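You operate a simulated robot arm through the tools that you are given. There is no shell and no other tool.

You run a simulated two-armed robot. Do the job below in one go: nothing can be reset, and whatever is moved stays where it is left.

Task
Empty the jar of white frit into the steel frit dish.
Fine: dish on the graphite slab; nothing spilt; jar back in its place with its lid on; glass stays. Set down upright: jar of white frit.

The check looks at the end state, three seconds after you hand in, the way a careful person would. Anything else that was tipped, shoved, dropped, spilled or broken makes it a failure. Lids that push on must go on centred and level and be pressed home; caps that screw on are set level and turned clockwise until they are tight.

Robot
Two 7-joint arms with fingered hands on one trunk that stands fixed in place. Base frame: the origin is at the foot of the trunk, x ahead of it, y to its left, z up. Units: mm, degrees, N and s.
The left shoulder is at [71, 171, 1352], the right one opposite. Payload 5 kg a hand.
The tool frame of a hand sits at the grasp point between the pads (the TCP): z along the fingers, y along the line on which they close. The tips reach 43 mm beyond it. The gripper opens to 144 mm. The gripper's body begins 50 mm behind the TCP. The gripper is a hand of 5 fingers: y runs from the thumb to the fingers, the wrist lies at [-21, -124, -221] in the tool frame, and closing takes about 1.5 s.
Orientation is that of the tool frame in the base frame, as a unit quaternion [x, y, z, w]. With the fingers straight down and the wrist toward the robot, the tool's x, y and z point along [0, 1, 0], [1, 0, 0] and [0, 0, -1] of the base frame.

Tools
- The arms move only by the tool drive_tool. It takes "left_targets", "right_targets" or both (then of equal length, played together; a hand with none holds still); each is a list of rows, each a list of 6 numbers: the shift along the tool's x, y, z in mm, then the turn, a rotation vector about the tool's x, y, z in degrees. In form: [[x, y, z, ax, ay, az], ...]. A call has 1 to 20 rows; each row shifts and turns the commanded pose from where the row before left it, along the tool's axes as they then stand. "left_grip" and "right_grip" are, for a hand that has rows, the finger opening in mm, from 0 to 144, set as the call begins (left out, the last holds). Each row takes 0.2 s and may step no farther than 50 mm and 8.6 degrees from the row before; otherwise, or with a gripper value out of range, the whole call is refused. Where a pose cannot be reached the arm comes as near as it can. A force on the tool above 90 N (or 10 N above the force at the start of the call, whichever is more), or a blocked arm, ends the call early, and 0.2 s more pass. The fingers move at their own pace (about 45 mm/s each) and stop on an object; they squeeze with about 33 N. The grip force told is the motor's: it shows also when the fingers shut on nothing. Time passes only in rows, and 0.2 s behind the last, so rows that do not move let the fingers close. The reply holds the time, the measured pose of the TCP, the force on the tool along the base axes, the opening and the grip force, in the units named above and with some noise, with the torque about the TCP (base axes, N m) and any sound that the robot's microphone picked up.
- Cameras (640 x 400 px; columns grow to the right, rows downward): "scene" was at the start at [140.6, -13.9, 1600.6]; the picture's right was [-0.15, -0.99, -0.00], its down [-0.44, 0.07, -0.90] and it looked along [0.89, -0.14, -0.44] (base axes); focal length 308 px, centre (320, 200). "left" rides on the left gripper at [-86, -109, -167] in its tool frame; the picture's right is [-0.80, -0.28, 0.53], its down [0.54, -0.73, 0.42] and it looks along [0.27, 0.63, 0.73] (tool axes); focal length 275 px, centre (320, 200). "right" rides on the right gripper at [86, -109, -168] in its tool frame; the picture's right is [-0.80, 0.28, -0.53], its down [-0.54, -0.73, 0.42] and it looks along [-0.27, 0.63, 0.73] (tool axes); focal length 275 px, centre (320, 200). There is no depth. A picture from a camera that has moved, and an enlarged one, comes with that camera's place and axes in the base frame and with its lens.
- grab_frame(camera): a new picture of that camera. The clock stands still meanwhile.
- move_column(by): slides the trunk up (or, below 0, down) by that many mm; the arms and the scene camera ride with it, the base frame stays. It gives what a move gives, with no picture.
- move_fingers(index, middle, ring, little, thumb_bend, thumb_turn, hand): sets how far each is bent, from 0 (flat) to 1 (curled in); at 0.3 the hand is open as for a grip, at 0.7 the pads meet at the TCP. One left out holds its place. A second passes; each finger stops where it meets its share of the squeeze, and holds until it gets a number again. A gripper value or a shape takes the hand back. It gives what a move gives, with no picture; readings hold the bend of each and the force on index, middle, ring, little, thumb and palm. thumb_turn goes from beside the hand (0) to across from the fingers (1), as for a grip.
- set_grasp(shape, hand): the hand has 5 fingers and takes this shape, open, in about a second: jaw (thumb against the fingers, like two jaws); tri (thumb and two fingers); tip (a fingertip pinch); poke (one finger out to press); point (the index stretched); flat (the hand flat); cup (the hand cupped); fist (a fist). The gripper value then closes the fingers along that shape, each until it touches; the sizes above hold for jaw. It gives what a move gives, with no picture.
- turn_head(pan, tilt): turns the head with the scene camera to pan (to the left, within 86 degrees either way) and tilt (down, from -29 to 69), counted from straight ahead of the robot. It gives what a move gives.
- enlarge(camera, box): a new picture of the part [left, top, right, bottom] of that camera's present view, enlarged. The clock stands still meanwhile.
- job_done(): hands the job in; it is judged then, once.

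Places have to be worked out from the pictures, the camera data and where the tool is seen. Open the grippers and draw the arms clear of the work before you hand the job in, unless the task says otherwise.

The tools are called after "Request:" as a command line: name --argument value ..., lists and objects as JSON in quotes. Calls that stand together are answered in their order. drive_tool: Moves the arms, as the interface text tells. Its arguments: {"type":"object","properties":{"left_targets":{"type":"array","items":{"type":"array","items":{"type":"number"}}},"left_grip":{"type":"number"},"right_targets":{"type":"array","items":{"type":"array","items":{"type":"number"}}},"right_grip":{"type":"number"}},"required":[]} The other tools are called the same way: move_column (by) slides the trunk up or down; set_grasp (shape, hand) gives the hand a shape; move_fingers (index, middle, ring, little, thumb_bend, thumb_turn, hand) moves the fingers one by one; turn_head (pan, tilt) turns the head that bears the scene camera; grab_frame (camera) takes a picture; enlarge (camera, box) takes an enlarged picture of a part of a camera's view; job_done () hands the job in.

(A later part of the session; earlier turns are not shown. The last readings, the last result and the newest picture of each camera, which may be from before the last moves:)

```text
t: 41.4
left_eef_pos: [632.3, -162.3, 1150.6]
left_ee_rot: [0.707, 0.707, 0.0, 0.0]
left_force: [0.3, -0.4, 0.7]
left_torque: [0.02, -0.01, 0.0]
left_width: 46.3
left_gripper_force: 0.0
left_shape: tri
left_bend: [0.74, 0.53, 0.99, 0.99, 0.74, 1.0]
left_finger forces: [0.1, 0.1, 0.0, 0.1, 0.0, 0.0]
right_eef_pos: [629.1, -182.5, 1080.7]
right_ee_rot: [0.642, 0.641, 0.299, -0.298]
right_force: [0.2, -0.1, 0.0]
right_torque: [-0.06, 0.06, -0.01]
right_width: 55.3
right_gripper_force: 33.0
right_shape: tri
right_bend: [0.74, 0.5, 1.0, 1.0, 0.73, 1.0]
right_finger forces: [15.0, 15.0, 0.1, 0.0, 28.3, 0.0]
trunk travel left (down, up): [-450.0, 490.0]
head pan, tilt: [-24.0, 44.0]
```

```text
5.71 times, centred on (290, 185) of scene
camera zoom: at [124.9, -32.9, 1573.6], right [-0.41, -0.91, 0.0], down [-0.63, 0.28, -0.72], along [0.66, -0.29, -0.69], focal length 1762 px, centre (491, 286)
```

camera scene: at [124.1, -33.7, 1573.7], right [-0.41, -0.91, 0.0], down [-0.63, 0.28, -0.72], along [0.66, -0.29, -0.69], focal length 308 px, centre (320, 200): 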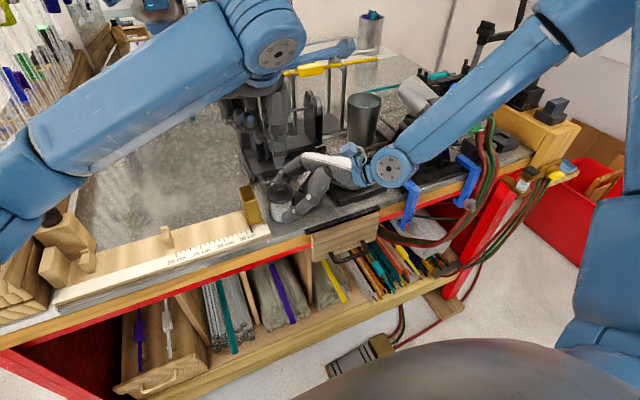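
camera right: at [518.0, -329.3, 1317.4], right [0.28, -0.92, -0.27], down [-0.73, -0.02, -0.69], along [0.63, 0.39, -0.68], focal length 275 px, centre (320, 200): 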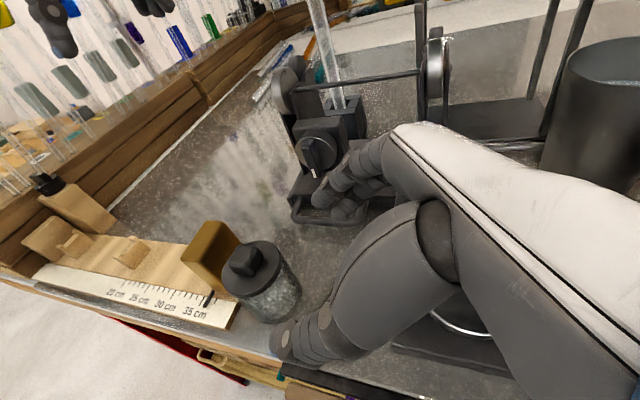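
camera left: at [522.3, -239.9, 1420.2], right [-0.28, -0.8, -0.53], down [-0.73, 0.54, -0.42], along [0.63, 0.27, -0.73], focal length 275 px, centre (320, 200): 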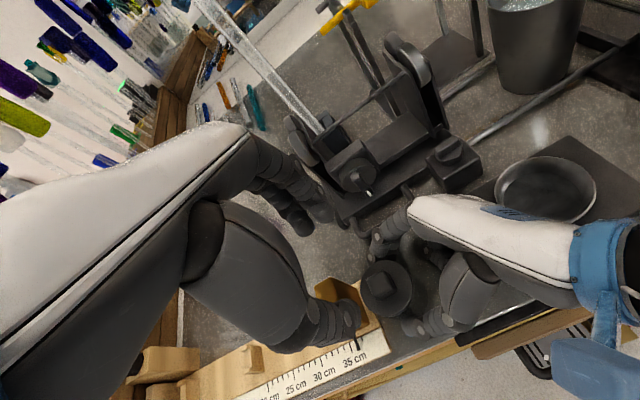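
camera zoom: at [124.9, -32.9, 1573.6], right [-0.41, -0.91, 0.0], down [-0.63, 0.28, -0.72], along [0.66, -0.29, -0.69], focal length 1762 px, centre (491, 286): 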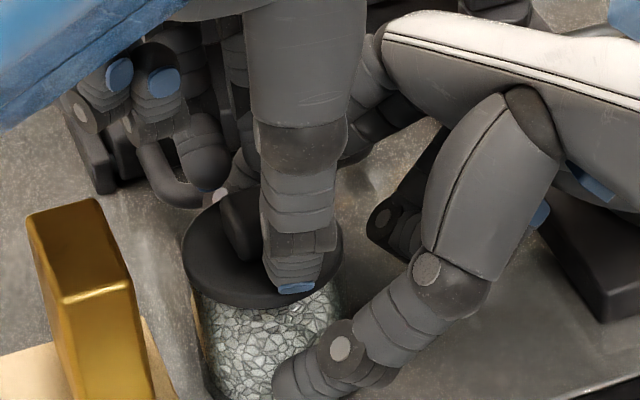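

The left thumb is in front of the knob and the index and middle fingers are behind it, with no contacts reported. I'll close the left hand on the knob.

Request:
drive_tool --left_targets '[[0, 0, 0, 0, 0, 0], [0, 0, 0, 0, 0, 0], [0, 0, 0, 0, 0, 0], [0, 0, 0, 0, 0, 0], [0, 0, 0, 0, 0, 0]]' --left_grip 5

Request:
enlarge --camera "left" --box '[240, 140, 480, 350]'

Request:
enlarge --camera "right" --box '[240, 100, 400, 300]'

Request:
enlarge --camera "scene" --box '[250, 150, 330, 220]'

```text
t: 42.6
left_eef_pos: [634.5, -162.5, 1149.6]
left_ee_rot: [0.707, 0.707, -0.001, 0.0]
left_force: [-2.6, 0.2, 1.0]
left_torque: [-0.07, 0.13, -0.04]
left_width: 19.4
left_gripper_force: 32.9
left_shape: tri
left_bend: [0.72, 0.63, 1.0, 1.0, 0.74, 1.0]
left_finger forces: [13.7, 14.0, 0.1, 0.1, 31.0, 0.1]
right_eef_pos: [629.2, -180.9, 1081.0]
right_ee_rot: [0.642, 0.64, 0.3, -0.298]
right_force: [2.6, 1.5, 0.0]
right_torque: [-0.08, 0.05, -0.03]
right_width: 55.3
right_gripper_force: 33.5
right_shape: tri
right_bend: [0.74, 0.5, 1.0, 1.0, 0.73, 1.0]
right_finger forces: [16.1, 15.8, 0.1, 0.0, 27.7, 0.0]
trunk travel left (down, up): [-450.0, 490.0]
head pan, tilt: [-24.0, 44.0]
heard: snap
```

```text
1.90 times, centred on (360, 245) of left
camera zoom: at [523.7, -247.7, 1317.9], right [-0.29, -0.8, -0.53], down [-0.73, 0.54, -0.42], along [0.63, 0.27, -0.73], focal length 524 px, centre (244, 114)
```

zoom: 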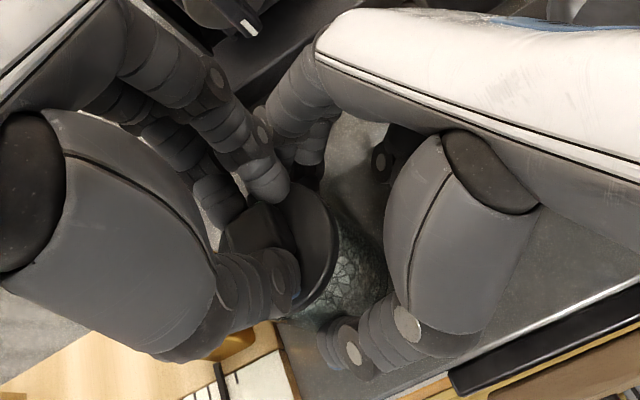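

```text
2.00 times, centred on (320, 200) of right
camera zoom: at [520.0, -253.8, 1254.2], right [0.28, -0.92, -0.27], down [-0.73, -0.02, -0.69], along [0.63, 0.39, -0.68], focal length 551 px, centre (320, 200)
```

zoom: 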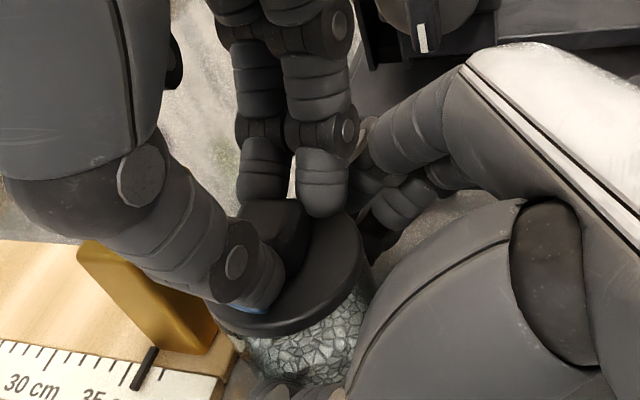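

```text
5.71 times, centred on (290, 185) of scene
camera zoom: at [124.9, -33.1, 1573.6], right [-0.41, -0.91, 0.0], down [-0.63, 0.28, -0.72], along [0.66, -0.29, -0.69], focal length 1762 px, centre (491, 286)
```

zoom: 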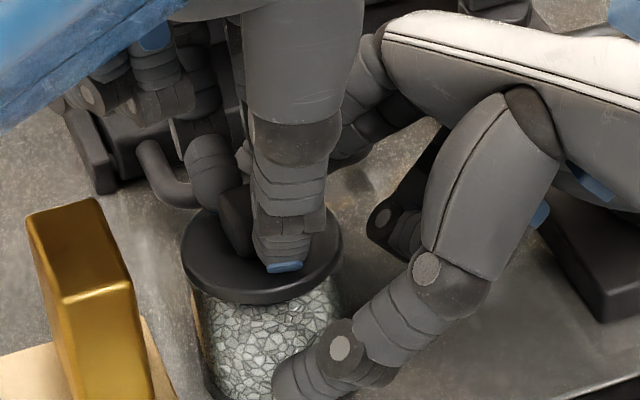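

I heard a snap, which suggests the push-on lid popped loose as I squeezed the knob. I'll raise the left hand slowly and look.

Request:
drive_tool --left_targets '[[0, 0, -2, 0, 0, 0], [0, 0, -3, 0, 0, 0], [0, 0, -3, 0, 0, 0], [0, 0, 0, 0, 0, 0]]'

Request:
enlarge --camera "right" --box '[240, 100, 400, 300]'

Request:
enlarge --camera "scene" --box '[250, 150, 330, 220]'

```text
t: 43.6
left_eef_pos: [632.7, -161.3, 1158.6]
left_ee_rot: [0.707, 0.707, -0.001, -0.001]
left_force: [0.9, 0.8, 0.2]
left_torque: [0.03, 0.01, 0.02]
left_width: 19.3
left_gripper_force: 33.4
left_shape: tri
left_bend: [0.72, 0.63, 1.0, 1.0, 0.74, 1.0]
left_finger forces: [14.4, 14.9, 0.0, 0.1, 30.3, 0.0]
right_eef_pos: [629.6, -181.1, 1079.7]
right_ee_rot: [0.641, 0.641, 0.299, -0.299]
right_force: [0.0, 1.3, 0.5]
right_torque: [-0.06, 0.02, 0.02]
right_width: 55.1
right_gripper_force: 33.1
right_shape: tri
right_bend: [0.74, 0.5, 1.0, 1.0, 0.73, 1.0]
right_finger forces: [15.3, 15.6, 0.1, 0.0, 28.1, 0.1]
trunk travel left (down, up): [-450.0, 490.0]
head pan, tilt: [-24.0, 44.0]
```

```text
2.00 times, centred on (320, 200) of right
camera zoom: at [520.1, -253.8, 1254.2], right [0.28, -0.92, -0.27], down [-0.73, -0.02, -0.69], along [0.63, 0.39, -0.68], focal length 551 px, centre (320, 200)
```

zoom: 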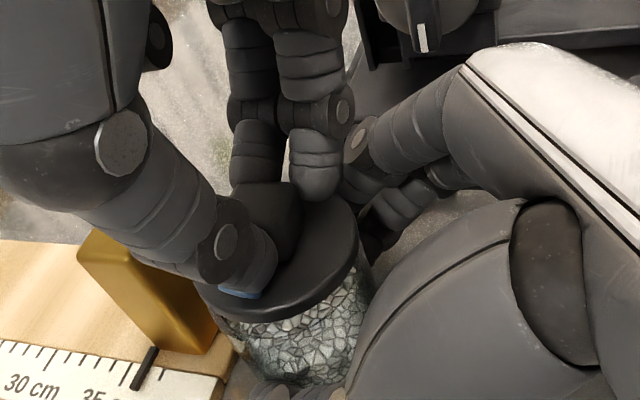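

```text
5.71 times, centred on (290, 185) of scene
camera zoom: at [125.0, -33.0, 1573.6], right [-0.41, -0.91, 0.0], down [-0.63, 0.28, -0.72], along [0.66, -0.29, -0.69], focal length 1762 px, centre (491, 286)
```

zoom: 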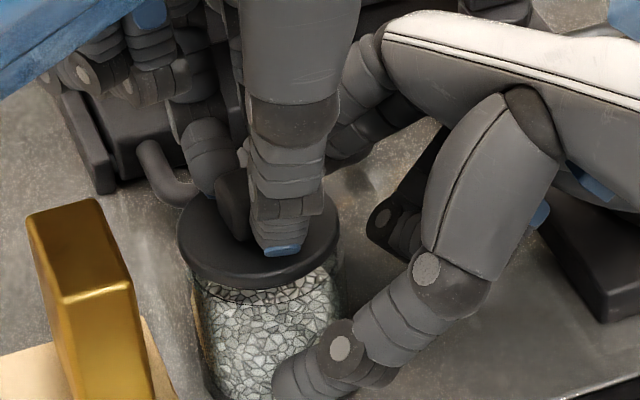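

The lid is off its seat and rising freely with the left hand. I'll keep lifting, drifting left to clear the right palm, up to about 100 mm.

Request:
drive_tool --left_targets '[[0, 0, -5, 0, 0, 0], [2, 0, -8, 0, 0, 0], [5, 0, -12, 0, 0, 0], [8, 0, -20, 0, 0, 0], [8, 0, -30, 0, 0, 0], [0, 0, -30, 0, 0, 0], [0, 0, 0, 0, 0, 0]]'

Request:
enlarge --camera "scene" --box '[230, 110, 350, 225]'

Request:
enlarge --camera "right" --box '[200, 0, 460, 300]'

Request:
enlarge --camera "left" --box '[240, 140, 480, 350]'

```text
t: 45.2
left_eef_pos: [633.6, -137.3, 1263.5]
left_ee_rot: [0.707, 0.708, 0.0, 0.0]
left_force: [-0.3, -0.2, -0.1]
left_torque: [0.02, 0.03, -0.01]
left_width: 19.4
left_gripper_force: 33.5
left_shape: tri
left_bend: [0.72, 0.63, 1.0, 1.0, 0.74, 1.0]
left_finger forces: [14.4, 14.9, 0.0, 0.1, 30.3, 0.1]
right_eef_pos: [629.8, -180.4, 1080.5]
right_ee_rot: [0.641, 0.641, 0.299, -0.298]
right_force: [-0.9, -0.7, -0.4]
right_torque: [-0.05, 0.05, 0.03]
right_width: 55.4
right_gripper_force: 32.8
right_shape: tri
right_bend: [0.74, 0.5, 1.0, 1.0, 0.73, 1.0]
right_finger forces: [15.0, 15.5, 0.1, 0.1, 28.5, 0.0]
trunk travel left (down, up): [-450.0, 490.0]
head pan, tilt: [-24.0, 44.0]
```

```text
3.48 times, centred on (290, 168) of scene
camera zoom: at [125.2, -32.9, 1573.6], right [-0.41, -0.91, 0.0], down [-0.63, 0.28, -0.72], along [0.66, -0.29, -0.69], focal length 1072 px, centre (424, 313)
```

zoom: 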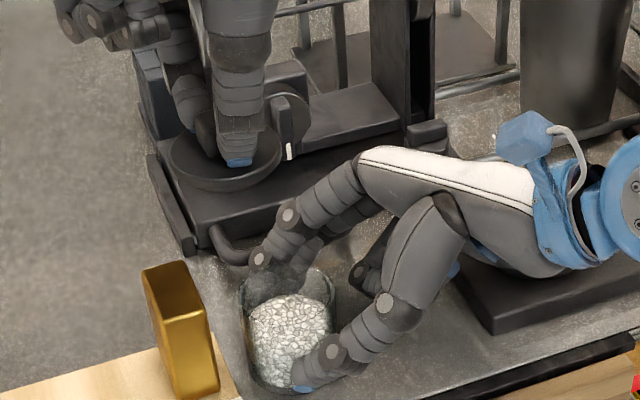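

```text
1.33 times, centred on (330, 150) of right
camera zoom: at [520.1, -253.7, 1254.1], right [0.28, -0.92, -0.27], down [-0.73, -0.02, -0.69], along [0.63, 0.39, -0.68], focal length 367 px, centre (307, 267)
```

zoom: 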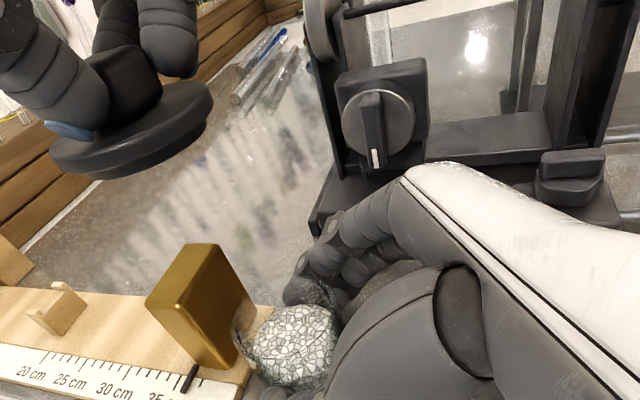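

```text
1.90 times, centred on (360, 245) of left
camera zoom: at [524.3, -223.5, 1431.4], right [-0.29, -0.8, -0.53], down [-0.73, 0.54, -0.42], along [0.63, 0.27, -0.73], focal length 524 px, centre (244, 114)
```

zoom: 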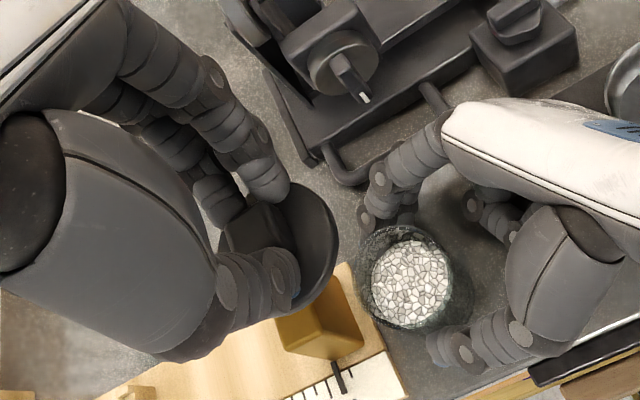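

The lid is in the left hand and the jar is open, about two-thirds full. I'll park the left hand with the lid up and to the left out of the way, then lift the jar straight up 30 mm with the right hand and check the hold.

Request:
drive_tool --left_targets '[[10, 0, -20, 0, 0, 0], [28, 0, -36, 0, 0, 0], [28, 0, -36, 0, 0, 0], [28, 0, -36, 0, 0, 0], [28, 0, -36, 0, 0, 0], [18, 0, -16, 0, 0, 0], [0, 0, 0, 0, 0, 0]]'

Request:
drive_tool --right_targets '[[2.3, 0, -1.93, 0, 0, 0], [5.36, 0, -4.5, 0, 0, 0], [7.66, 0, -6.43, 0, 0, 0], [7.66, 0, -6.43, 0, 0, 0], [0, 0, 0, 0, 0, 0]]'

Request:
grab_frame --camera "scene"

Request:
enlarge --camera "scene" --box '[240, 140, 350, 225]'

Request:
grab_frame --camera "left"

```text
t: 46.8
left_eef_pos: [634.1, 0.6, 1443.5]
left_ee_rot: [0.707, 0.707, -0.001, 0.0]
left_force: [0.0, -0.3, -0.6]
left_torque: [-0.01, -0.03, 0.01]
left_width: 19.1
left_gripper_force: 32.8
left_shape: tri
left_bend: [0.72, 0.63, 1.0, 1.0, 0.74, 1.0]
left_finger forces: [14.4, 14.9, 0.0, 0.0, 30.2, 0.1]
right_eef_pos: [628.6, -181.1, 1081.6]
right_ee_rot: [0.642, 0.64, 0.299, -0.298]
right_force: [0.0, 1.1, 0.3]
right_torque: [-0.03, 0.05, -0.01]
right_width: 54.9
right_gripper_force: 33.1
right_shape: tri
right_bend: [0.74, 0.5, 1.0, 1.0, 0.73, 1.0]
right_finger forces: [15.1, 15.4, 0.0, 0.0, 28.7, 0.0]
trunk travel left (down, up): [-450.0, 490.0]
head pan, tilt: [-24.0, 44.0]
```

```text
t: 48.0
left_eef_pos: [634.9, -0.1, 1442.8]
left_ee_rot: [0.707, 0.707, 0.0, 0.0]
left_force: [0.7, 0.0, 0.4]
left_torque: [-0.03, 0.0, -0.02]
left_width: 19.0
left_gripper_force: 33.3
left_shape: tri
left_bend: [0.72, 0.63, 1.0, 1.0, 0.74, 1.0]
left_finger forces: [14.3, 14.9, 0.0, 0.1, 30.3, 0.0]
right_eef_pos: [629.9, -181.7, 1109.1]
right_ee_rot: [0.642, 0.64, 0.298, -0.299]
right_force: [0.2, -0.5, -3.0]
right_torque: [-0.02, 0.0, 0.0]
right_width: 54.9
right_gripper_force: 32.8
right_shape: tri
right_bend: [0.74, 0.5, 1.0, 1.0, 0.73, 1.0]
right_finger forces: [14.5, 15.2, 0.1, 0.0, 28.2, 0.0]
trunk travel left (down, up): [-450.0, 490.0]
head pan, tilt: [-24.0, 44.0]
```

```text
taken
camera scene: at [125.4, -33.1, 1573.6], right [-0.41, -0.91, 0.0], down [-0.64, 0.28, -0.72], along [0.66, -0.29, -0.7], focal length 308 px, centre (320, 200)
```

scene: 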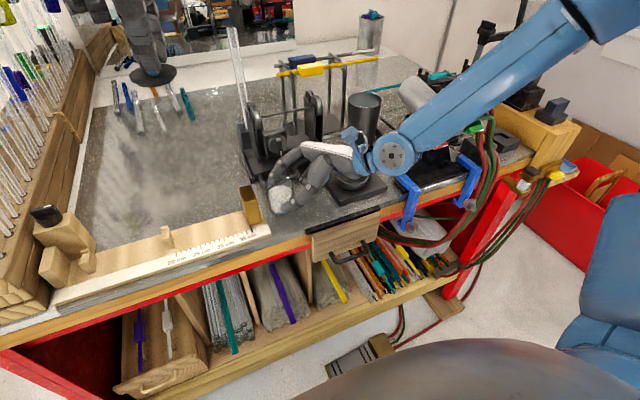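

```text
4.71 times, centred on (295, 182) of scene
camera zoom: at [125.4, -33.1, 1573.6], right [-0.41, -0.91, 0.0], down [-0.64, 0.28, -0.72], along [0.66, -0.29, -0.7], focal length 1451 px, centre (438, 282)
```

zoom: 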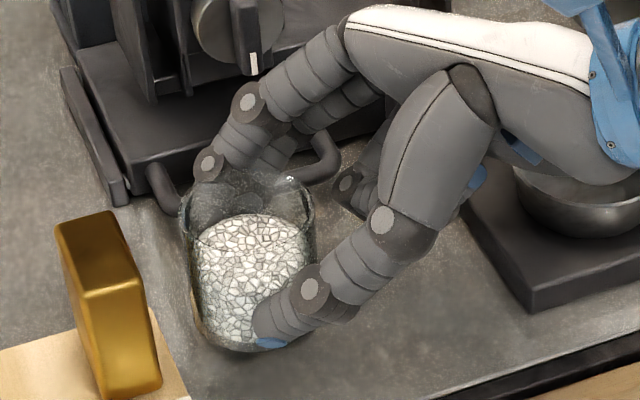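

```text
taken
camera left: at [524.9, -84.8, 1611.8], right [-0.28, -0.8, -0.53], down [-0.73, 0.54, -0.42], along [0.63, 0.27, -0.73], focal length 275 px, centre (320, 200)
```

left: 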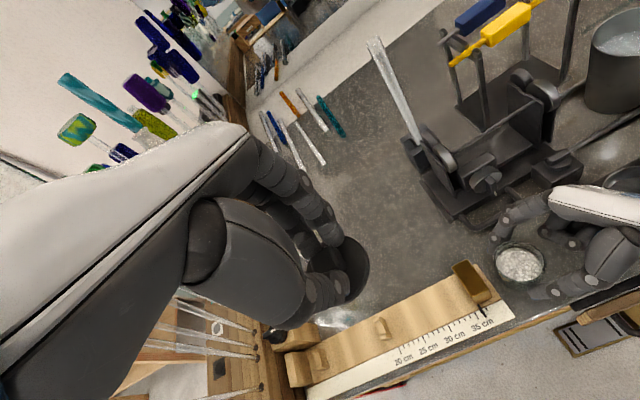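

The jar is held upright and stable (about 3 N), with frit well below the rim. I'll raise it and carry it right, high above the slab, matching the height used in the rehearsal.

Request:
drive_tool --right_targets '[[15.3, 0, -12.9, 0, 0, 0], [22, 0, -18.5, 0, 0, 0], [-1.5, 1.5, -21, 0, 0, 0], [-3.3, 2.9, -42.4, 0, 0, 0], [-3.3, 2.9, -42.4, 0, 0, 0], [-3.3, 2.9, -42.4, 0, 0, 0], [-3.3, 2.9, -42.4, 0, 0, 0], [-3.3, 2.9, -42.4, 0, 0, 0], [-3.3, 2.9, -42.4, 0, 0, 0], [-1.5, 1.5, -21, 0, 0, 0], [0, 0, 0, 0, 0, 0]]'

Request:
grab_frame --camera "scene"

```text
t: 50.4
left_eef_pos: [634.1, 0.6, 1442.3]
left_ee_rot: [0.707, 0.707, -0.001, -0.001]
left_force: [-0.7, 0.1, 0.0]
left_torque: [-0.04, 0.02, -0.03]
left_width: 19.4
left_gripper_force: 33.4
left_shape: tri
left_bend: [0.72, 0.63, 1.0, 1.0, 0.74, 1.0]
left_finger forces: [14.4, 14.9, 0.0, 0.1, 30.3, 0.0]
right_eef_pos: [649.9, -423.9, 1331.9]
right_ee_rot: [0.641, 0.64, 0.3, -0.299]
right_force: [-1.0, -0.6, -2.7]
right_torque: [-0.04, -0.01, 0.02]
right_width: 54.9
right_gripper_force: 33.2
right_shape: tri
right_bend: [0.74, 0.5, 1.0, 1.0, 0.73, 1.0]
right_finger forces: [14.5, 15.1, 0.1, 0.0, 27.6, 0.0]
trunk travel left (down, up): [-450.0, 490.0]
head pan, tilt: [-24.0, 44.0]
```

```text
taken
camera scene: at [125.2, -32.9, 1573.6], right [-0.41, -0.91, 0.0], down [-0.63, 0.28, -0.72], along [0.66, -0.29, -0.69], focal length 308 px, centre (320, 200)
```

scene: 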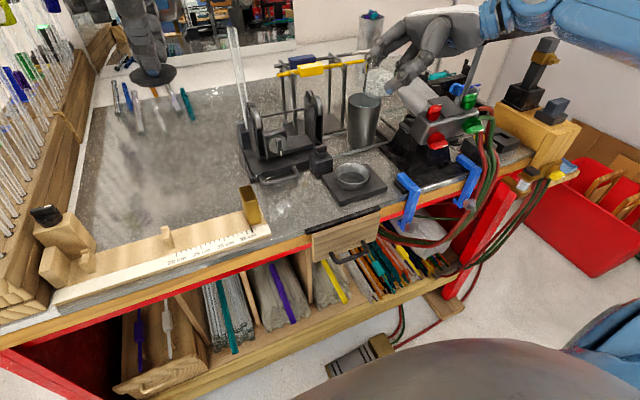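

The torch's red knob is near (610, -537) with its top around z 1230, so I mustn't lower the forearm over it. I'll yaw the hand -45° so the wrist comes in from the front of the bench, and centre the jar over the dish, still at full height.

Request:
drive_tool --right_targets '[[0, 0, 0, -5.745, 0, 4.82], [0, 0, 0, -5.745, 0, 4.82], [0, 0, 0, -5.745, 0, 4.82], [0, 0, 0, -5.745, 0, 4.82], [0, 0, 0, -5.745, 0, 4.82], [0, 0, 0, -5.745, 0, 4.82], [8.75, -23.85, 10.4, 0, 0, 0], [8.75, -23.85, 10.4, 0, 0, 0], [0, 0, 0, 0, 0, 0]]'

Request:
grab_frame --camera "scene"

Request:
grab_frame --camera "right"

```text
t: 52.4
left_eef_pos: [635.5, -0.3, 1444.1]
left_ee_rot: [0.707, 0.707, -0.001, -0.002]
left_force: [-0.9, -1.3, -0.5]
left_torque: [0.05, 0.05, 0.01]
left_width: 19.4
left_gripper_force: 32.7
left_shape: tri
left_bend: [0.72, 0.63, 1.0, 1.0, 0.74, 1.0]
left_finger forces: [14.4, 14.9, 0.0, 0.1, 30.2, 0.0]
right_eef_pos: [635.1, -371.5, 1329.3]
right_ee_rot: [0.838, 0.346, 0.39, -0.163]
right_force: [0.0, 1.0, -2.5]
right_torque: [-0.03, 0.01, 0.04]
right_width: 54.7
right_gripper_force: 33.0
right_shape: tri
right_bend: [0.74, 0.5, 1.0, 1.0, 0.73, 1.0]
right_finger forces: [14.6, 15.2, 0.1, 0.1, 27.6, 0.0]
trunk travel left (down, up): [-450.0, 490.0]
head pan, tilt: [-24.0, 44.0]
```

```text
taken
camera scene: at [126.1, -34.6, 1573.5], right [-0.41, -0.91, 0.0], down [-0.64, 0.28, -0.72], along [0.66, -0.29, -0.7], focal length 308 px, centre (320, 200)
```

scene: 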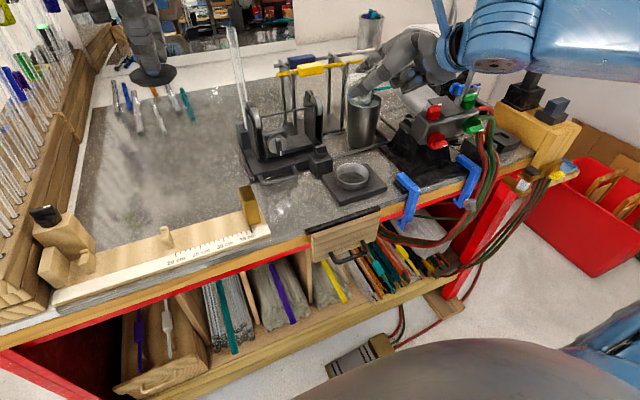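

```text
taken
camera right: at [507.0, -345.9, 1503.7], right [-0.45, -0.85, -0.27], down [-0.53, 0.5, -0.69], along [0.72, -0.17, -0.68], focal length 275 px, centre (320, 200)
```

right: 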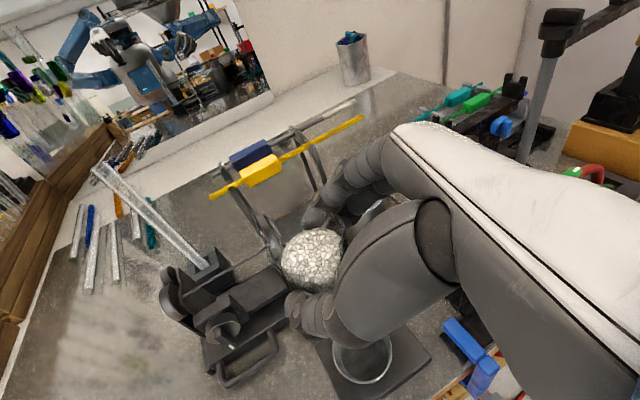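

The wrist now comes from in front of the bench, with the jar above the dish. I'll lower the trunk 90 mm and check clearances to the torch before going on.

Request:
move_column --by -90

Request:
grab_frame --camera "scene"

Request:
grab_frame --camera "right"

Request:
grab_frame --camera "left"

```text
t: 53.7
left_eef_pos: [633.0, 0.2, 1355.2]
left_ee_rot: [0.707, 0.707, 0.0, 0.0]
left_force: [0.1, -0.7, -1.5]
left_torque: [0.04, -0.02, -0.02]
left_width: 19.2
left_gripper_force: 33.5
left_shape: tri
left_bend: [0.72, 0.63, 1.0, 1.0, 0.74, 1.0]
left_finger forces: [14.4, 15.0, 0.0, 0.0, 30.3, 0.0]
right_eef_pos: [634.3, -369.7, 1240.5]
right_ee_rot: [0.838, 0.346, 0.391, -0.161]
right_force: [0.6, 0.5, -2.8]
right_torque: [-0.04, 0.06, -0.02]
right_width: 54.7
right_gripper_force: 32.7
right_shape: tri
right_bend: [0.74, 0.5, 1.0, 1.0, 0.73, 1.0]
right_finger forces: [14.6, 15.0, 0.1, 0.0, 27.8, 0.1]
trunk travel left (down, up): [-360.0, 580.0]
head pan, tilt: [-24.0, 44.0]
```

```text
taken
camera scene: at [124.9, -33.3, 1483.7], right [-0.41, -0.91, 0.0], down [-0.63, 0.28, -0.72], along [0.66, -0.29, -0.69], focal length 308 px, centre (320, 200)
```

scene: 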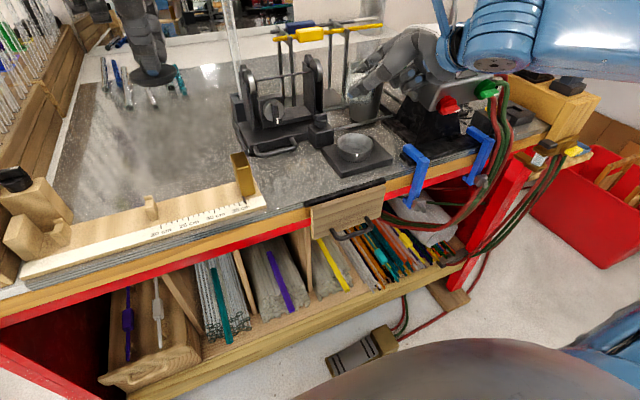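

```text
taken
camera right: at [505.8, -344.8, 1414.7], right [-0.45, -0.85, -0.27], down [-0.53, 0.5, -0.69], along [0.72, -0.17, -0.68], focal length 275 px, centre (320, 200)
```

right: 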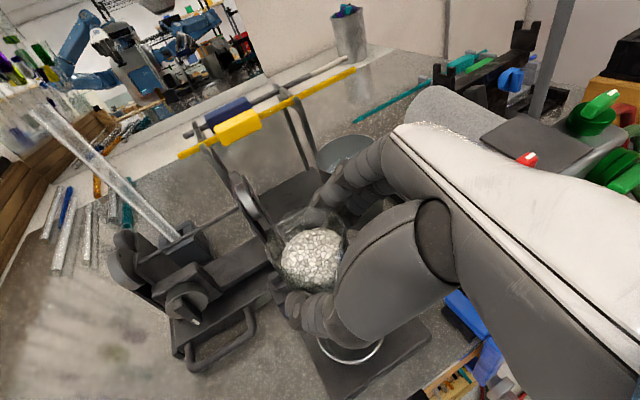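

```text
taken
camera left: at [524.4, -85.0, 1522.1], right [-0.28, -0.8, -0.53], down [-0.73, 0.54, -0.42], along [0.63, 0.27, -0.73], focal length 275 px, centre (320, 200)
```

left: 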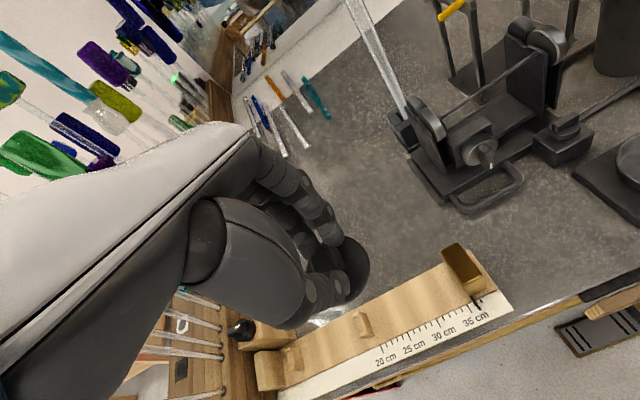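

Clearance to the torch looks fine: the hand is on the near side, about 40 mm or more away. I'll lower the remaining 90 mm and check again.

Request:
move_column --by -90

Request:
grab_frame --camera "scene"

Request:
enlarge --camera "scene" --box '[300, 40, 460, 190]'

Request:
enlarge --camera "right" --box '[220, 160, 460, 390]'

```text
t: 54.9
left_eef_pos: [633.1, 0.8, 1263.6]
left_ee_rot: [0.707, 0.707, -0.001, -0.001]
left_force: [0.1, 0.6, 0.7]
left_torque: [0.0, 0.0, 0.0]
left_width: 19.4
left_gripper_force: 33.3
left_shape: tri
left_bend: [0.72, 0.63, 1.0, 1.0, 0.74, 1.0]
left_finger forces: [14.4, 14.9, 0.1, 0.0, 30.1, 0.1]
right_eef_pos: [634.0, -369.9, 1150.9]
right_ee_rot: [0.838, 0.346, 0.391, -0.161]
right_force: [0.0, 0.6, -1.4]
right_torque: [-0.06, 0.06, -0.01]
right_width: 54.8
right_gripper_force: 32.7
right_shape: tri
right_bend: [0.74, 0.5, 1.0, 1.0, 0.73, 1.0]
right_finger forces: [14.6, 15.0, 0.1, 0.0, 27.7, 0.0]
trunk travel left (down, up): [-270.0, 670.0]
head pan, tilt: [-24.0, 44.0]
```

```text
taken
camera scene: at [124.6, -33.0, 1393.8], right [-0.41, -0.91, 0.0], down [-0.63, 0.28, -0.72], along [0.66, -0.29, -0.69], focal length 308 px, centre (320, 200)
```

scene: 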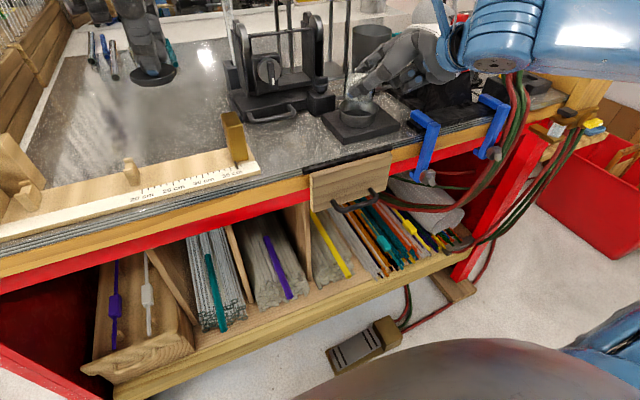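

```text
2.67 times, centred on (380, 115) of scene
camera zoom: at [124.6, -33.0, 1393.8], right [-0.41, -0.91, 0.0], down [-0.63, 0.28, -0.72], along [0.66, -0.29, -0.69], focal length 822 px, centre (160, 427)
```

zoom: 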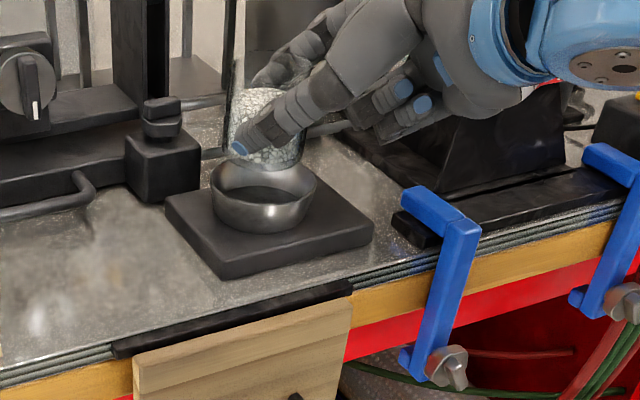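

```text
1.74 times, centred on (340, 275) of right
camera zoom: at [505.6, -344.5, 1324.9], right [-0.45, -0.85, -0.27], down [-0.53, 0.5, -0.69], along [0.72, -0.17, -0.68], focal length 479 px, centre (285, 70)
```

zoom: 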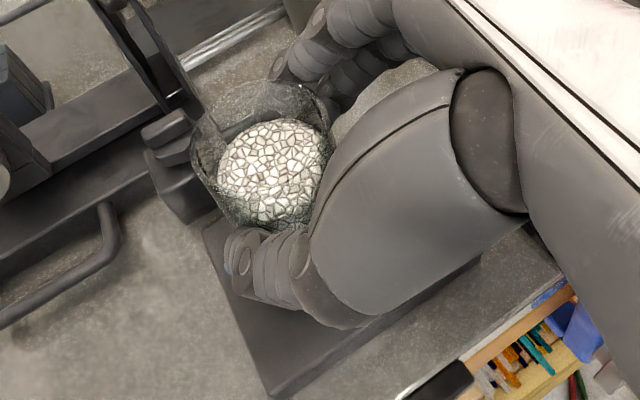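

The jar (axis near (651, -358), base at about z 1097) is directly above the dish. I'll start tilting slowly to about 40°, swinging the wrist so it stays in front of the bench and moving the jar so its lip stays over the dish.

Request:
drive_tool --right_targets '[[-2.22, 0.6, -2.02, 0.9, -4, -1.07], [-2.22, 0.6, -2.02, 0.9, -4, -1.07], [-2.22, 0.6, -2.02, 0.9, -4, -1.07], [-2.22, 0.6, -2.02, 0.9, -4, -1.07], [-2.22, 0.6, -2.02, 0.9, -4, -1.07], [-4.26, 2.08, -1.29, 1.27, -3.33, -2.72], [-4.26, 2.08, -1.29, 1.27, -3.33, -2.72], [-4.26, 2.08, -1.29, 1.27, -3.33, -2.72], [0, 0, 0, 0, 0, 0]]'

Request:
enlarge --camera "scene" --box '[300, 40, 460, 190]'

Request:
enlarge --camera "right" --box '[220, 160, 460, 390]'

```text
t: 56.9
left_eef_pos: [633.5, 0.8, 1264.6]
left_ee_rot: [0.707, 0.708, -0.001, 0.0]
left_force: [0.1, 0.7, -0.6]
left_torque: [0.02, -0.02, 0.03]
left_width: 19.4
left_gripper_force: 33.1
left_shape: tri
left_bend: [0.72, 0.63, 1.0, 1.0, 0.74, 1.0]
left_finger forces: [14.4, 14.9, 0.1, 0.0, 30.2, 0.1]
right_eef_pos: [625.6, -399.0, 1147.8]
right_ee_rot: [0.849, 0.499, 0.149, -0.087]
right_force: [-0.6, -0.6, -2.4]
right_torque: [-0.02, -0.01, 0.01]
right_width: 54.6
right_gripper_force: 32.9
right_shape: tri
right_bend: [0.74, 0.5, 1.0, 1.0, 0.73, 1.0]
right_finger forces: [14.7, 14.8, 0.0, 0.1, 27.8, 0.0]
trunk travel left (down, up): [-270.0, 670.0]
head pan, tilt: [-24.0, 44.0]
```

```text
2.67 times, centred on (380, 115) of scene
camera zoom: at [124.9, -33.3, 1393.6], right [-0.41, -0.91, 0.0], down [-0.63, 0.28, -0.72], along [0.66, -0.29, -0.69], focal length 822 px, centre (160, 427)
```

zoom: 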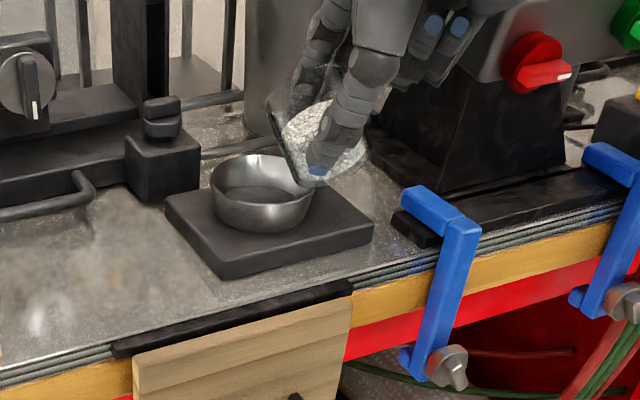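

```text
1.74 times, centred on (340, 275) of right
camera zoom: at [540.9, -324.2, 1335.5], right [-0.2, -0.95, 0.23], down [-0.81, 0.03, -0.58], along [0.55, -0.31, -0.78], focal length 479 px, centre (285, 70)
```

zoom: 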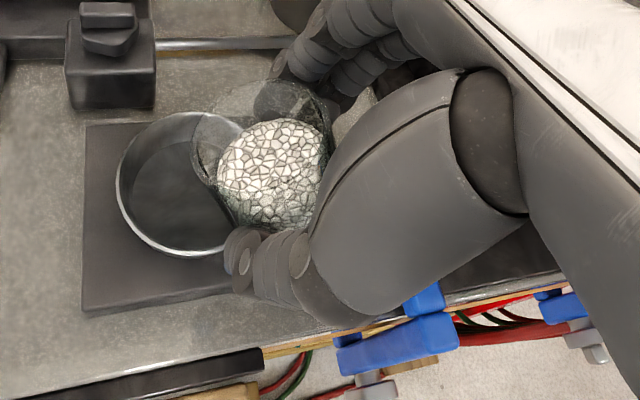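

Tilted 30° as planned with the lip over the dish and nothing flowing yet. The curled fingers are getting near the torch block, so I'll look closely at that clearance before continuing.

Request:
enlarge --camera "scene" --box '[380, 0, 520, 110]'

Request:
grab_frame --camera "right"

Request:
grab_frame --camera "left"

```text
3.64 times, centred on (450, 55) of scene
camera zoom: at [124.9, -33.3, 1393.6], right [-0.41, -0.91, 0.0], down [-0.63, 0.28, -0.72], along [0.66, -0.29, -0.69], focal length 1121 px, centre (-153, 727)
```

zoom: 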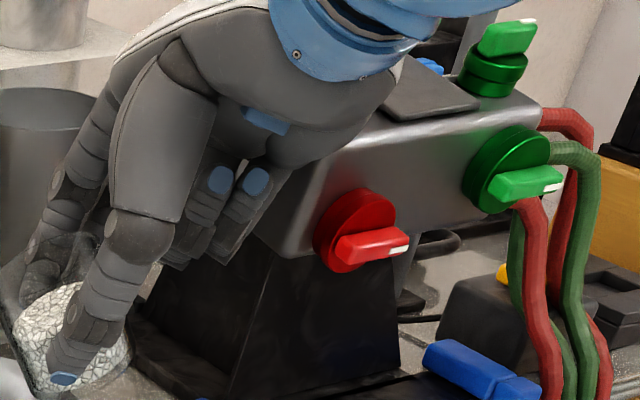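

```text
taken
camera right: at [540.9, -324.2, 1335.5], right [-0.2, -0.95, 0.23], down [-0.81, 0.03, -0.58], along [0.55, -0.31, -0.78], focal length 275 px, centre (320, 200)
```

right: 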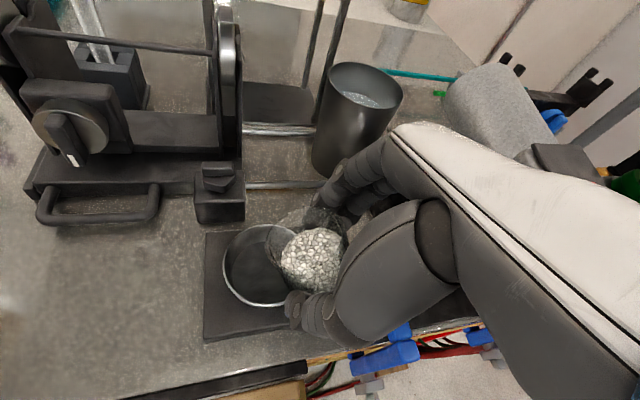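

```text
taken
camera left: at [524.4, -85.0, 1431.9], right [-0.28, -0.8, -0.53], down [-0.73, 0.54, -0.42], along [0.63, 0.27, -0.73], focal length 275 px, centre (320, 200)
```

left: 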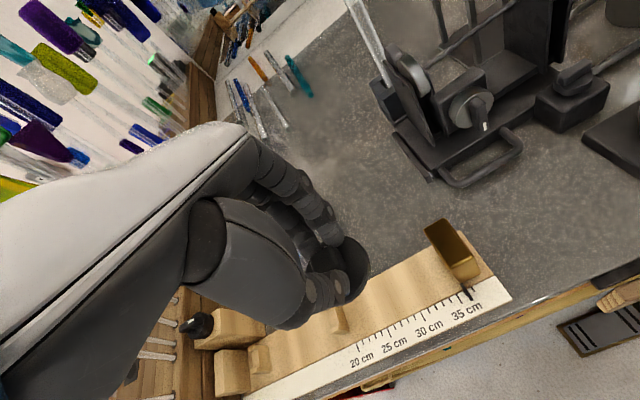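

The block's lower left corner is near (575, -487, 1161), so my curled fingers are only about 10–15 mm away. I'll shift the jar back left over the dish first, then continue tilting to 50° on a path that keeps the hand farther from the torch.

Request:
drive_tool --right_targets '[[11.2, -0.9, 2.0, 0, 0, 0], [11.2, -0.9, 2.0, 0, 0, 0], [1.04, 0.38, 0.49, 0.26, -2.5, -0.97], [1.04, 0.38, 0.49, 0.26, -2.5, -0.97], [1.04, 0.38, 0.49, 0.26, -2.5, -0.97], [1.04, 0.38, 0.49, 0.26, -2.5, -0.97], [0, 0, 0, 0, 0, 0]]'

Request:
enlarge --camera "scene" --box '[300, 20, 460, 150]'

Request:
enlarge --camera "right" --box '[160, 160, 400, 360]'

```text
t: 58.5
left_eef_pos: [633.9, 1.8, 1264.7]
left_ee_rot: [0.707, 0.708, 0.0, -0.001]
left_force: [-1.0, 0.1, -0.4]
left_torque: [0.01, -0.02, 0.0]
left_width: 19.4
left_gripper_force: 33.4
left_shape: tri
left_bend: [0.72, 0.63, 1.0, 1.0, 0.74, 1.0]
left_finger forces: [14.4, 14.8, 0.0, 0.0, 30.3, 0.1]
right_eef_pos: [638.1, -374.4, 1151.0]
right_ee_rot: [0.841, 0.534, 0.073, -0.047]
right_force: [0.3, 0.0, -2.9]
right_torque: [-0.01, 0.01, -0.02]
right_width: 54.7
right_gripper_force: 33.3
right_shape: tri
right_bend: [0.74, 0.5, 1.0, 1.0, 0.73, 1.0]
right_finger forces: [14.6, 14.8, 0.0, 0.0, 27.7, 0.0]
trunk travel left (down, up): [-270.0, 670.0]
head pan, tilt: [-24.0, 44.0]
```

```text
3.08 times, centred on (380, 85) of scene
camera zoom: at [124.9, -33.5, 1393.6], right [-0.41, -0.91, 0.0], down [-0.63, 0.28, -0.72], along [0.66, -0.29, -0.69], focal length 949 px, centre (135, 554)
```

zoom: 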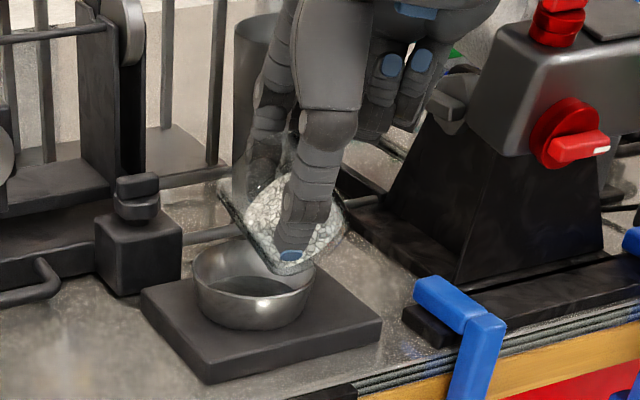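

```text
2.00 times, centred on (280, 260) of right
camera zoom: at [562.3, -277.5, 1331.6], right [-0.11, -0.91, 0.39], down [-0.85, -0.11, -0.51], along [0.51, -0.39, -0.77], focal length 551 px, centre (400, 80)
```

zoom: 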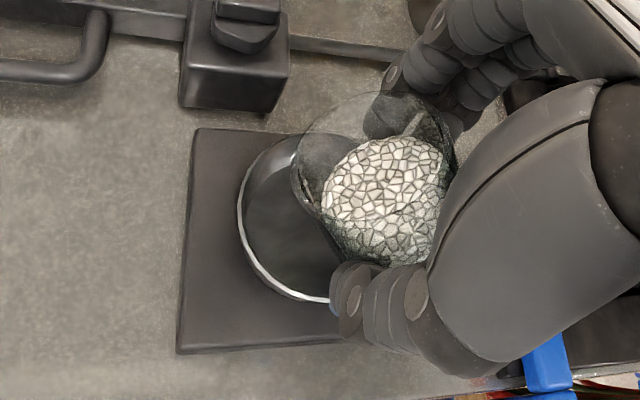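

No flow yet at 40°, the lip is over the dish, and the hand is now well clear of the torch. I'll continue slowly to 55°.

Request:
drive_tool --right_targets '[[-0.21, 0.59, 0.13, 0.15, -2.5, -1.74], [-0.21, 0.59, 0.13, 0.15, -2.5, -1.74], [-0.21, 0.59, 0.13, 0.15, -2.5, -1.74], [-0.21, 0.59, 0.13, 0.15, -2.5, -1.74], [-2.62, 0.85, 1.15, -0.09, -1.67, -2], [-2.62, 0.85, 1.15, -0.09, -1.67, -2], [-2.62, 0.85, 1.15, -0.09, -1.67, -2], [0, 0, 0, 0, 0, 0]]'

Request:
enlarge --camera "scene" --box '[300, 20, 460, 150]'

Request:
enlarge --camera "right" --box '[160, 160, 400, 360]'

```text
t: 60.3
left_eef_pos: [633.6, 1.0, 1265.3]
left_ee_rot: [0.707, 0.707, 0.0, 0.0]
left_force: [0.1, 0.1, -0.5]
left_torque: [0.01, 0.02, 0.02]
left_width: 19.1
left_gripper_force: 32.7
left_shape: tri
left_bend: [0.72, 0.63, 1.0, 1.0, 0.74, 1.0]
left_finger forces: [14.4, 14.9, 0.1, 0.0, 30.2, 0.0]
right_eef_pos: [639.8, -384.7, 1148.3]
right_ee_rot: [0.777, 0.628, -0.035, 0.027]
right_force: [0.4, 1.4, 0.7]
right_torque: [0.12, 0.03, -0.01]
right_width: 55.0
right_gripper_force: 32.8
right_shape: tri
right_bend: [0.74, 0.5, 1.0, 1.0, 0.73, 1.0]
right_finger forces: [14.8, 13.8, 0.0, 0.0, 27.9, 0.1]
trunk travel left (down, up): [-270.0, 670.0]
head pan, tilt: [-24.0, 44.0]
```

```text
3.08 times, centred on (380, 85) of scene
camera zoom: at [124.8, -32.9, 1393.7], right [-0.41, -0.91, 0.0], down [-0.63, 0.28, -0.72], along [0.66, -0.29, -0.69], focal length 949 px, centre (135, 554)
```

zoom: 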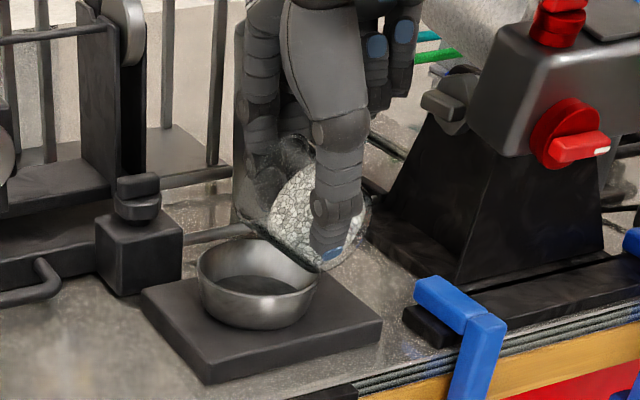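

```text
2.00 times, centred on (280, 260) of right
camera zoom: at [553.8, -262.2, 1307.8], right [0.12, -0.79, 0.6], down [-0.83, -0.41, -0.37], along [0.54, -0.46, -0.71], focal length 551 px, centre (400, 80)
```

zoom: 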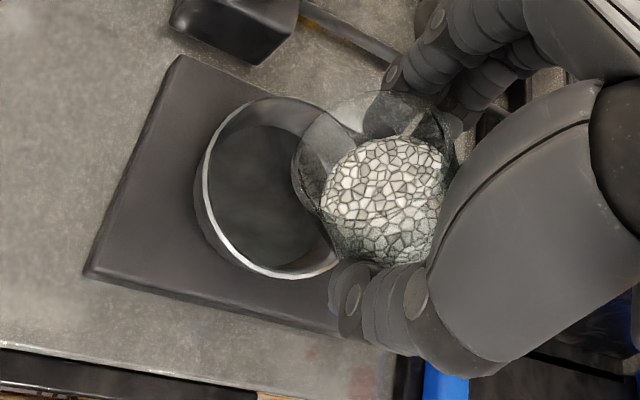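

The vertical force changed by about +3.5 N, so the jar's lower corner is probably touching the dish rim. I'll raise 10 mm straight up right away and check the dish.

Request:
drive_tool --right_targets '[[-0.44, 0, -5, 0, 0, 0], [-0.44, 0, -5, 0, 0, 0], [0, 0, 0, 0, 0, 0]]'

Request:
enlarge --camera "scene" --box '[320, 50, 420, 130]'

Request:
enlarge --camera "right" --box '[160, 160, 400, 360]'

```text
t: 61.1
left_eef_pos: [633.0, -0.4, 1263.9]
left_ee_rot: [0.707, 0.707, -0.001, -0.001]
left_force: [0.8, -0.3, 0.2]
left_torque: [0.03, 0.01, -0.04]
left_width: 19.3
left_gripper_force: 32.9
left_shape: tri
left_bend: [0.72, 0.63, 1.0, 1.0, 0.74, 1.0]
left_finger forces: [14.3, 14.9, 0.0, 0.1, 30.2, 0.0]
right_eef_pos: [639.5, -383.7, 1158.1]
right_ee_rot: [0.778, 0.627, -0.035, 0.027]
right_force: [0.6, -0.4, -2.2]
right_torque: [0.05, -0.04, 0.01]
right_width: 55.0
right_gripper_force: 33.3
right_shape: tri
right_bend: [0.74, 0.5, 1.0, 1.0, 0.73, 1.0]
right_finger forces: [15.2, 14.3, 0.0, 0.1, 27.9, 0.1]
trunk travel left (down, up): [-270.0, 670.0]
head pan, tilt: [-24.0, 44.0]
```

```text
5.00 times, centred on (370, 90) of scene
camera zoom: at [125.3, -33.3, 1393.6], right [-0.41, -0.91, 0.0], down [-0.64, 0.28, -0.72], along [0.66, -0.29, -0.7], focal length 1542 px, centre (70, 750)
```

zoom: 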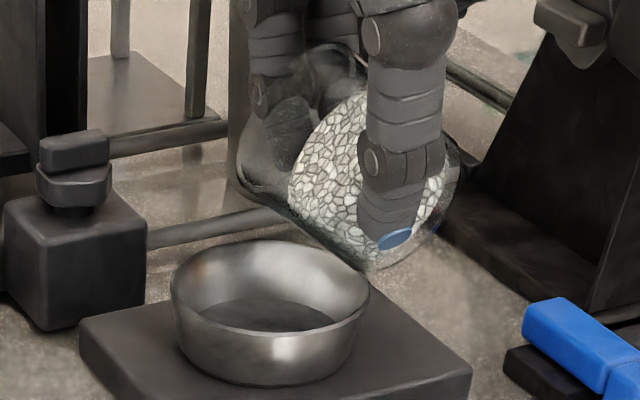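

```text
2.00 times, centred on (280, 260) of right
camera zoom: at [554.1, -262.6, 1317.4], right [0.12, -0.79, 0.6], down [-0.83, -0.41, -0.37], along [0.54, -0.46, -0.71], focal length 551 px, centre (400, 80)
```

zoom: 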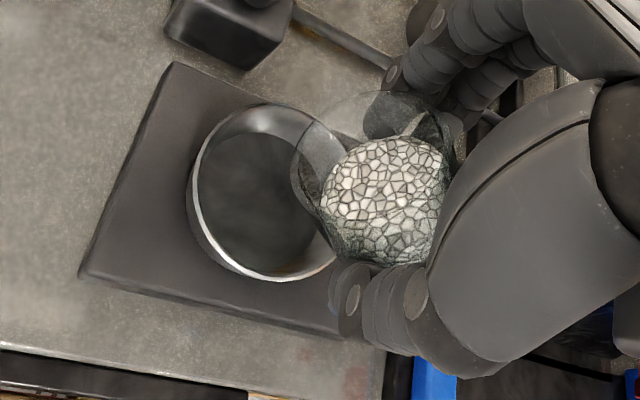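

The contact is gone and the dish stayed put, but the two cameras only agree if the dish rim is about z 1082, higher than I assumed. I'll take closer views of the rim from both cameras to refine its centre and height.

Request:
enlarge --camera "scene" --box '[340, 80, 396, 118]'

Request:
enlarge --camera "right" --box '[240, 200, 350, 310]'

```text
10.53 times, centred on (368, 99) of scene
camera zoom: at [125.3, -33.3, 1393.6], right [-0.41, -0.91, 0.0], down [-0.64, 0.28, -0.72], along [0.66, -0.29, -0.7], focal length 3246 px, centre (-185, 1263)
```

zoom: 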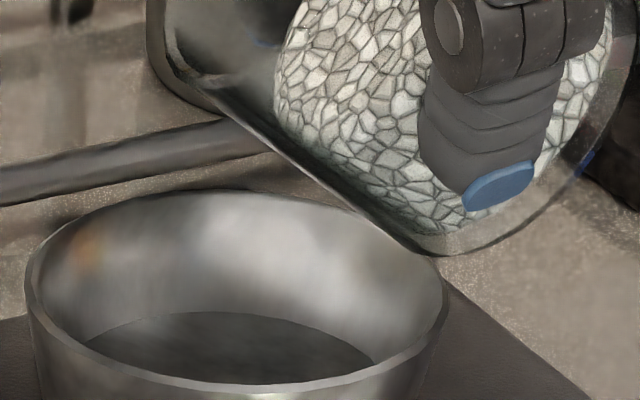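

```text
3.64 times, centred on (295, 255) of right
camera zoom: at [554.1, -262.6, 1317.4], right [0.12, -0.79, 0.6], down [-0.83, -0.41, -0.37], along [0.54, -0.46, -0.71], focal length 1001 px, centre (411, 0)
```

zoom: 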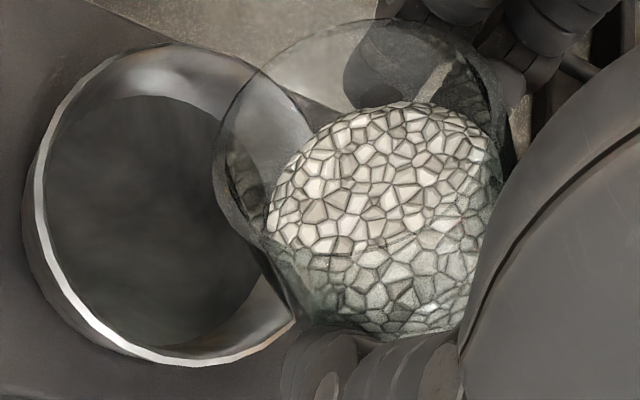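

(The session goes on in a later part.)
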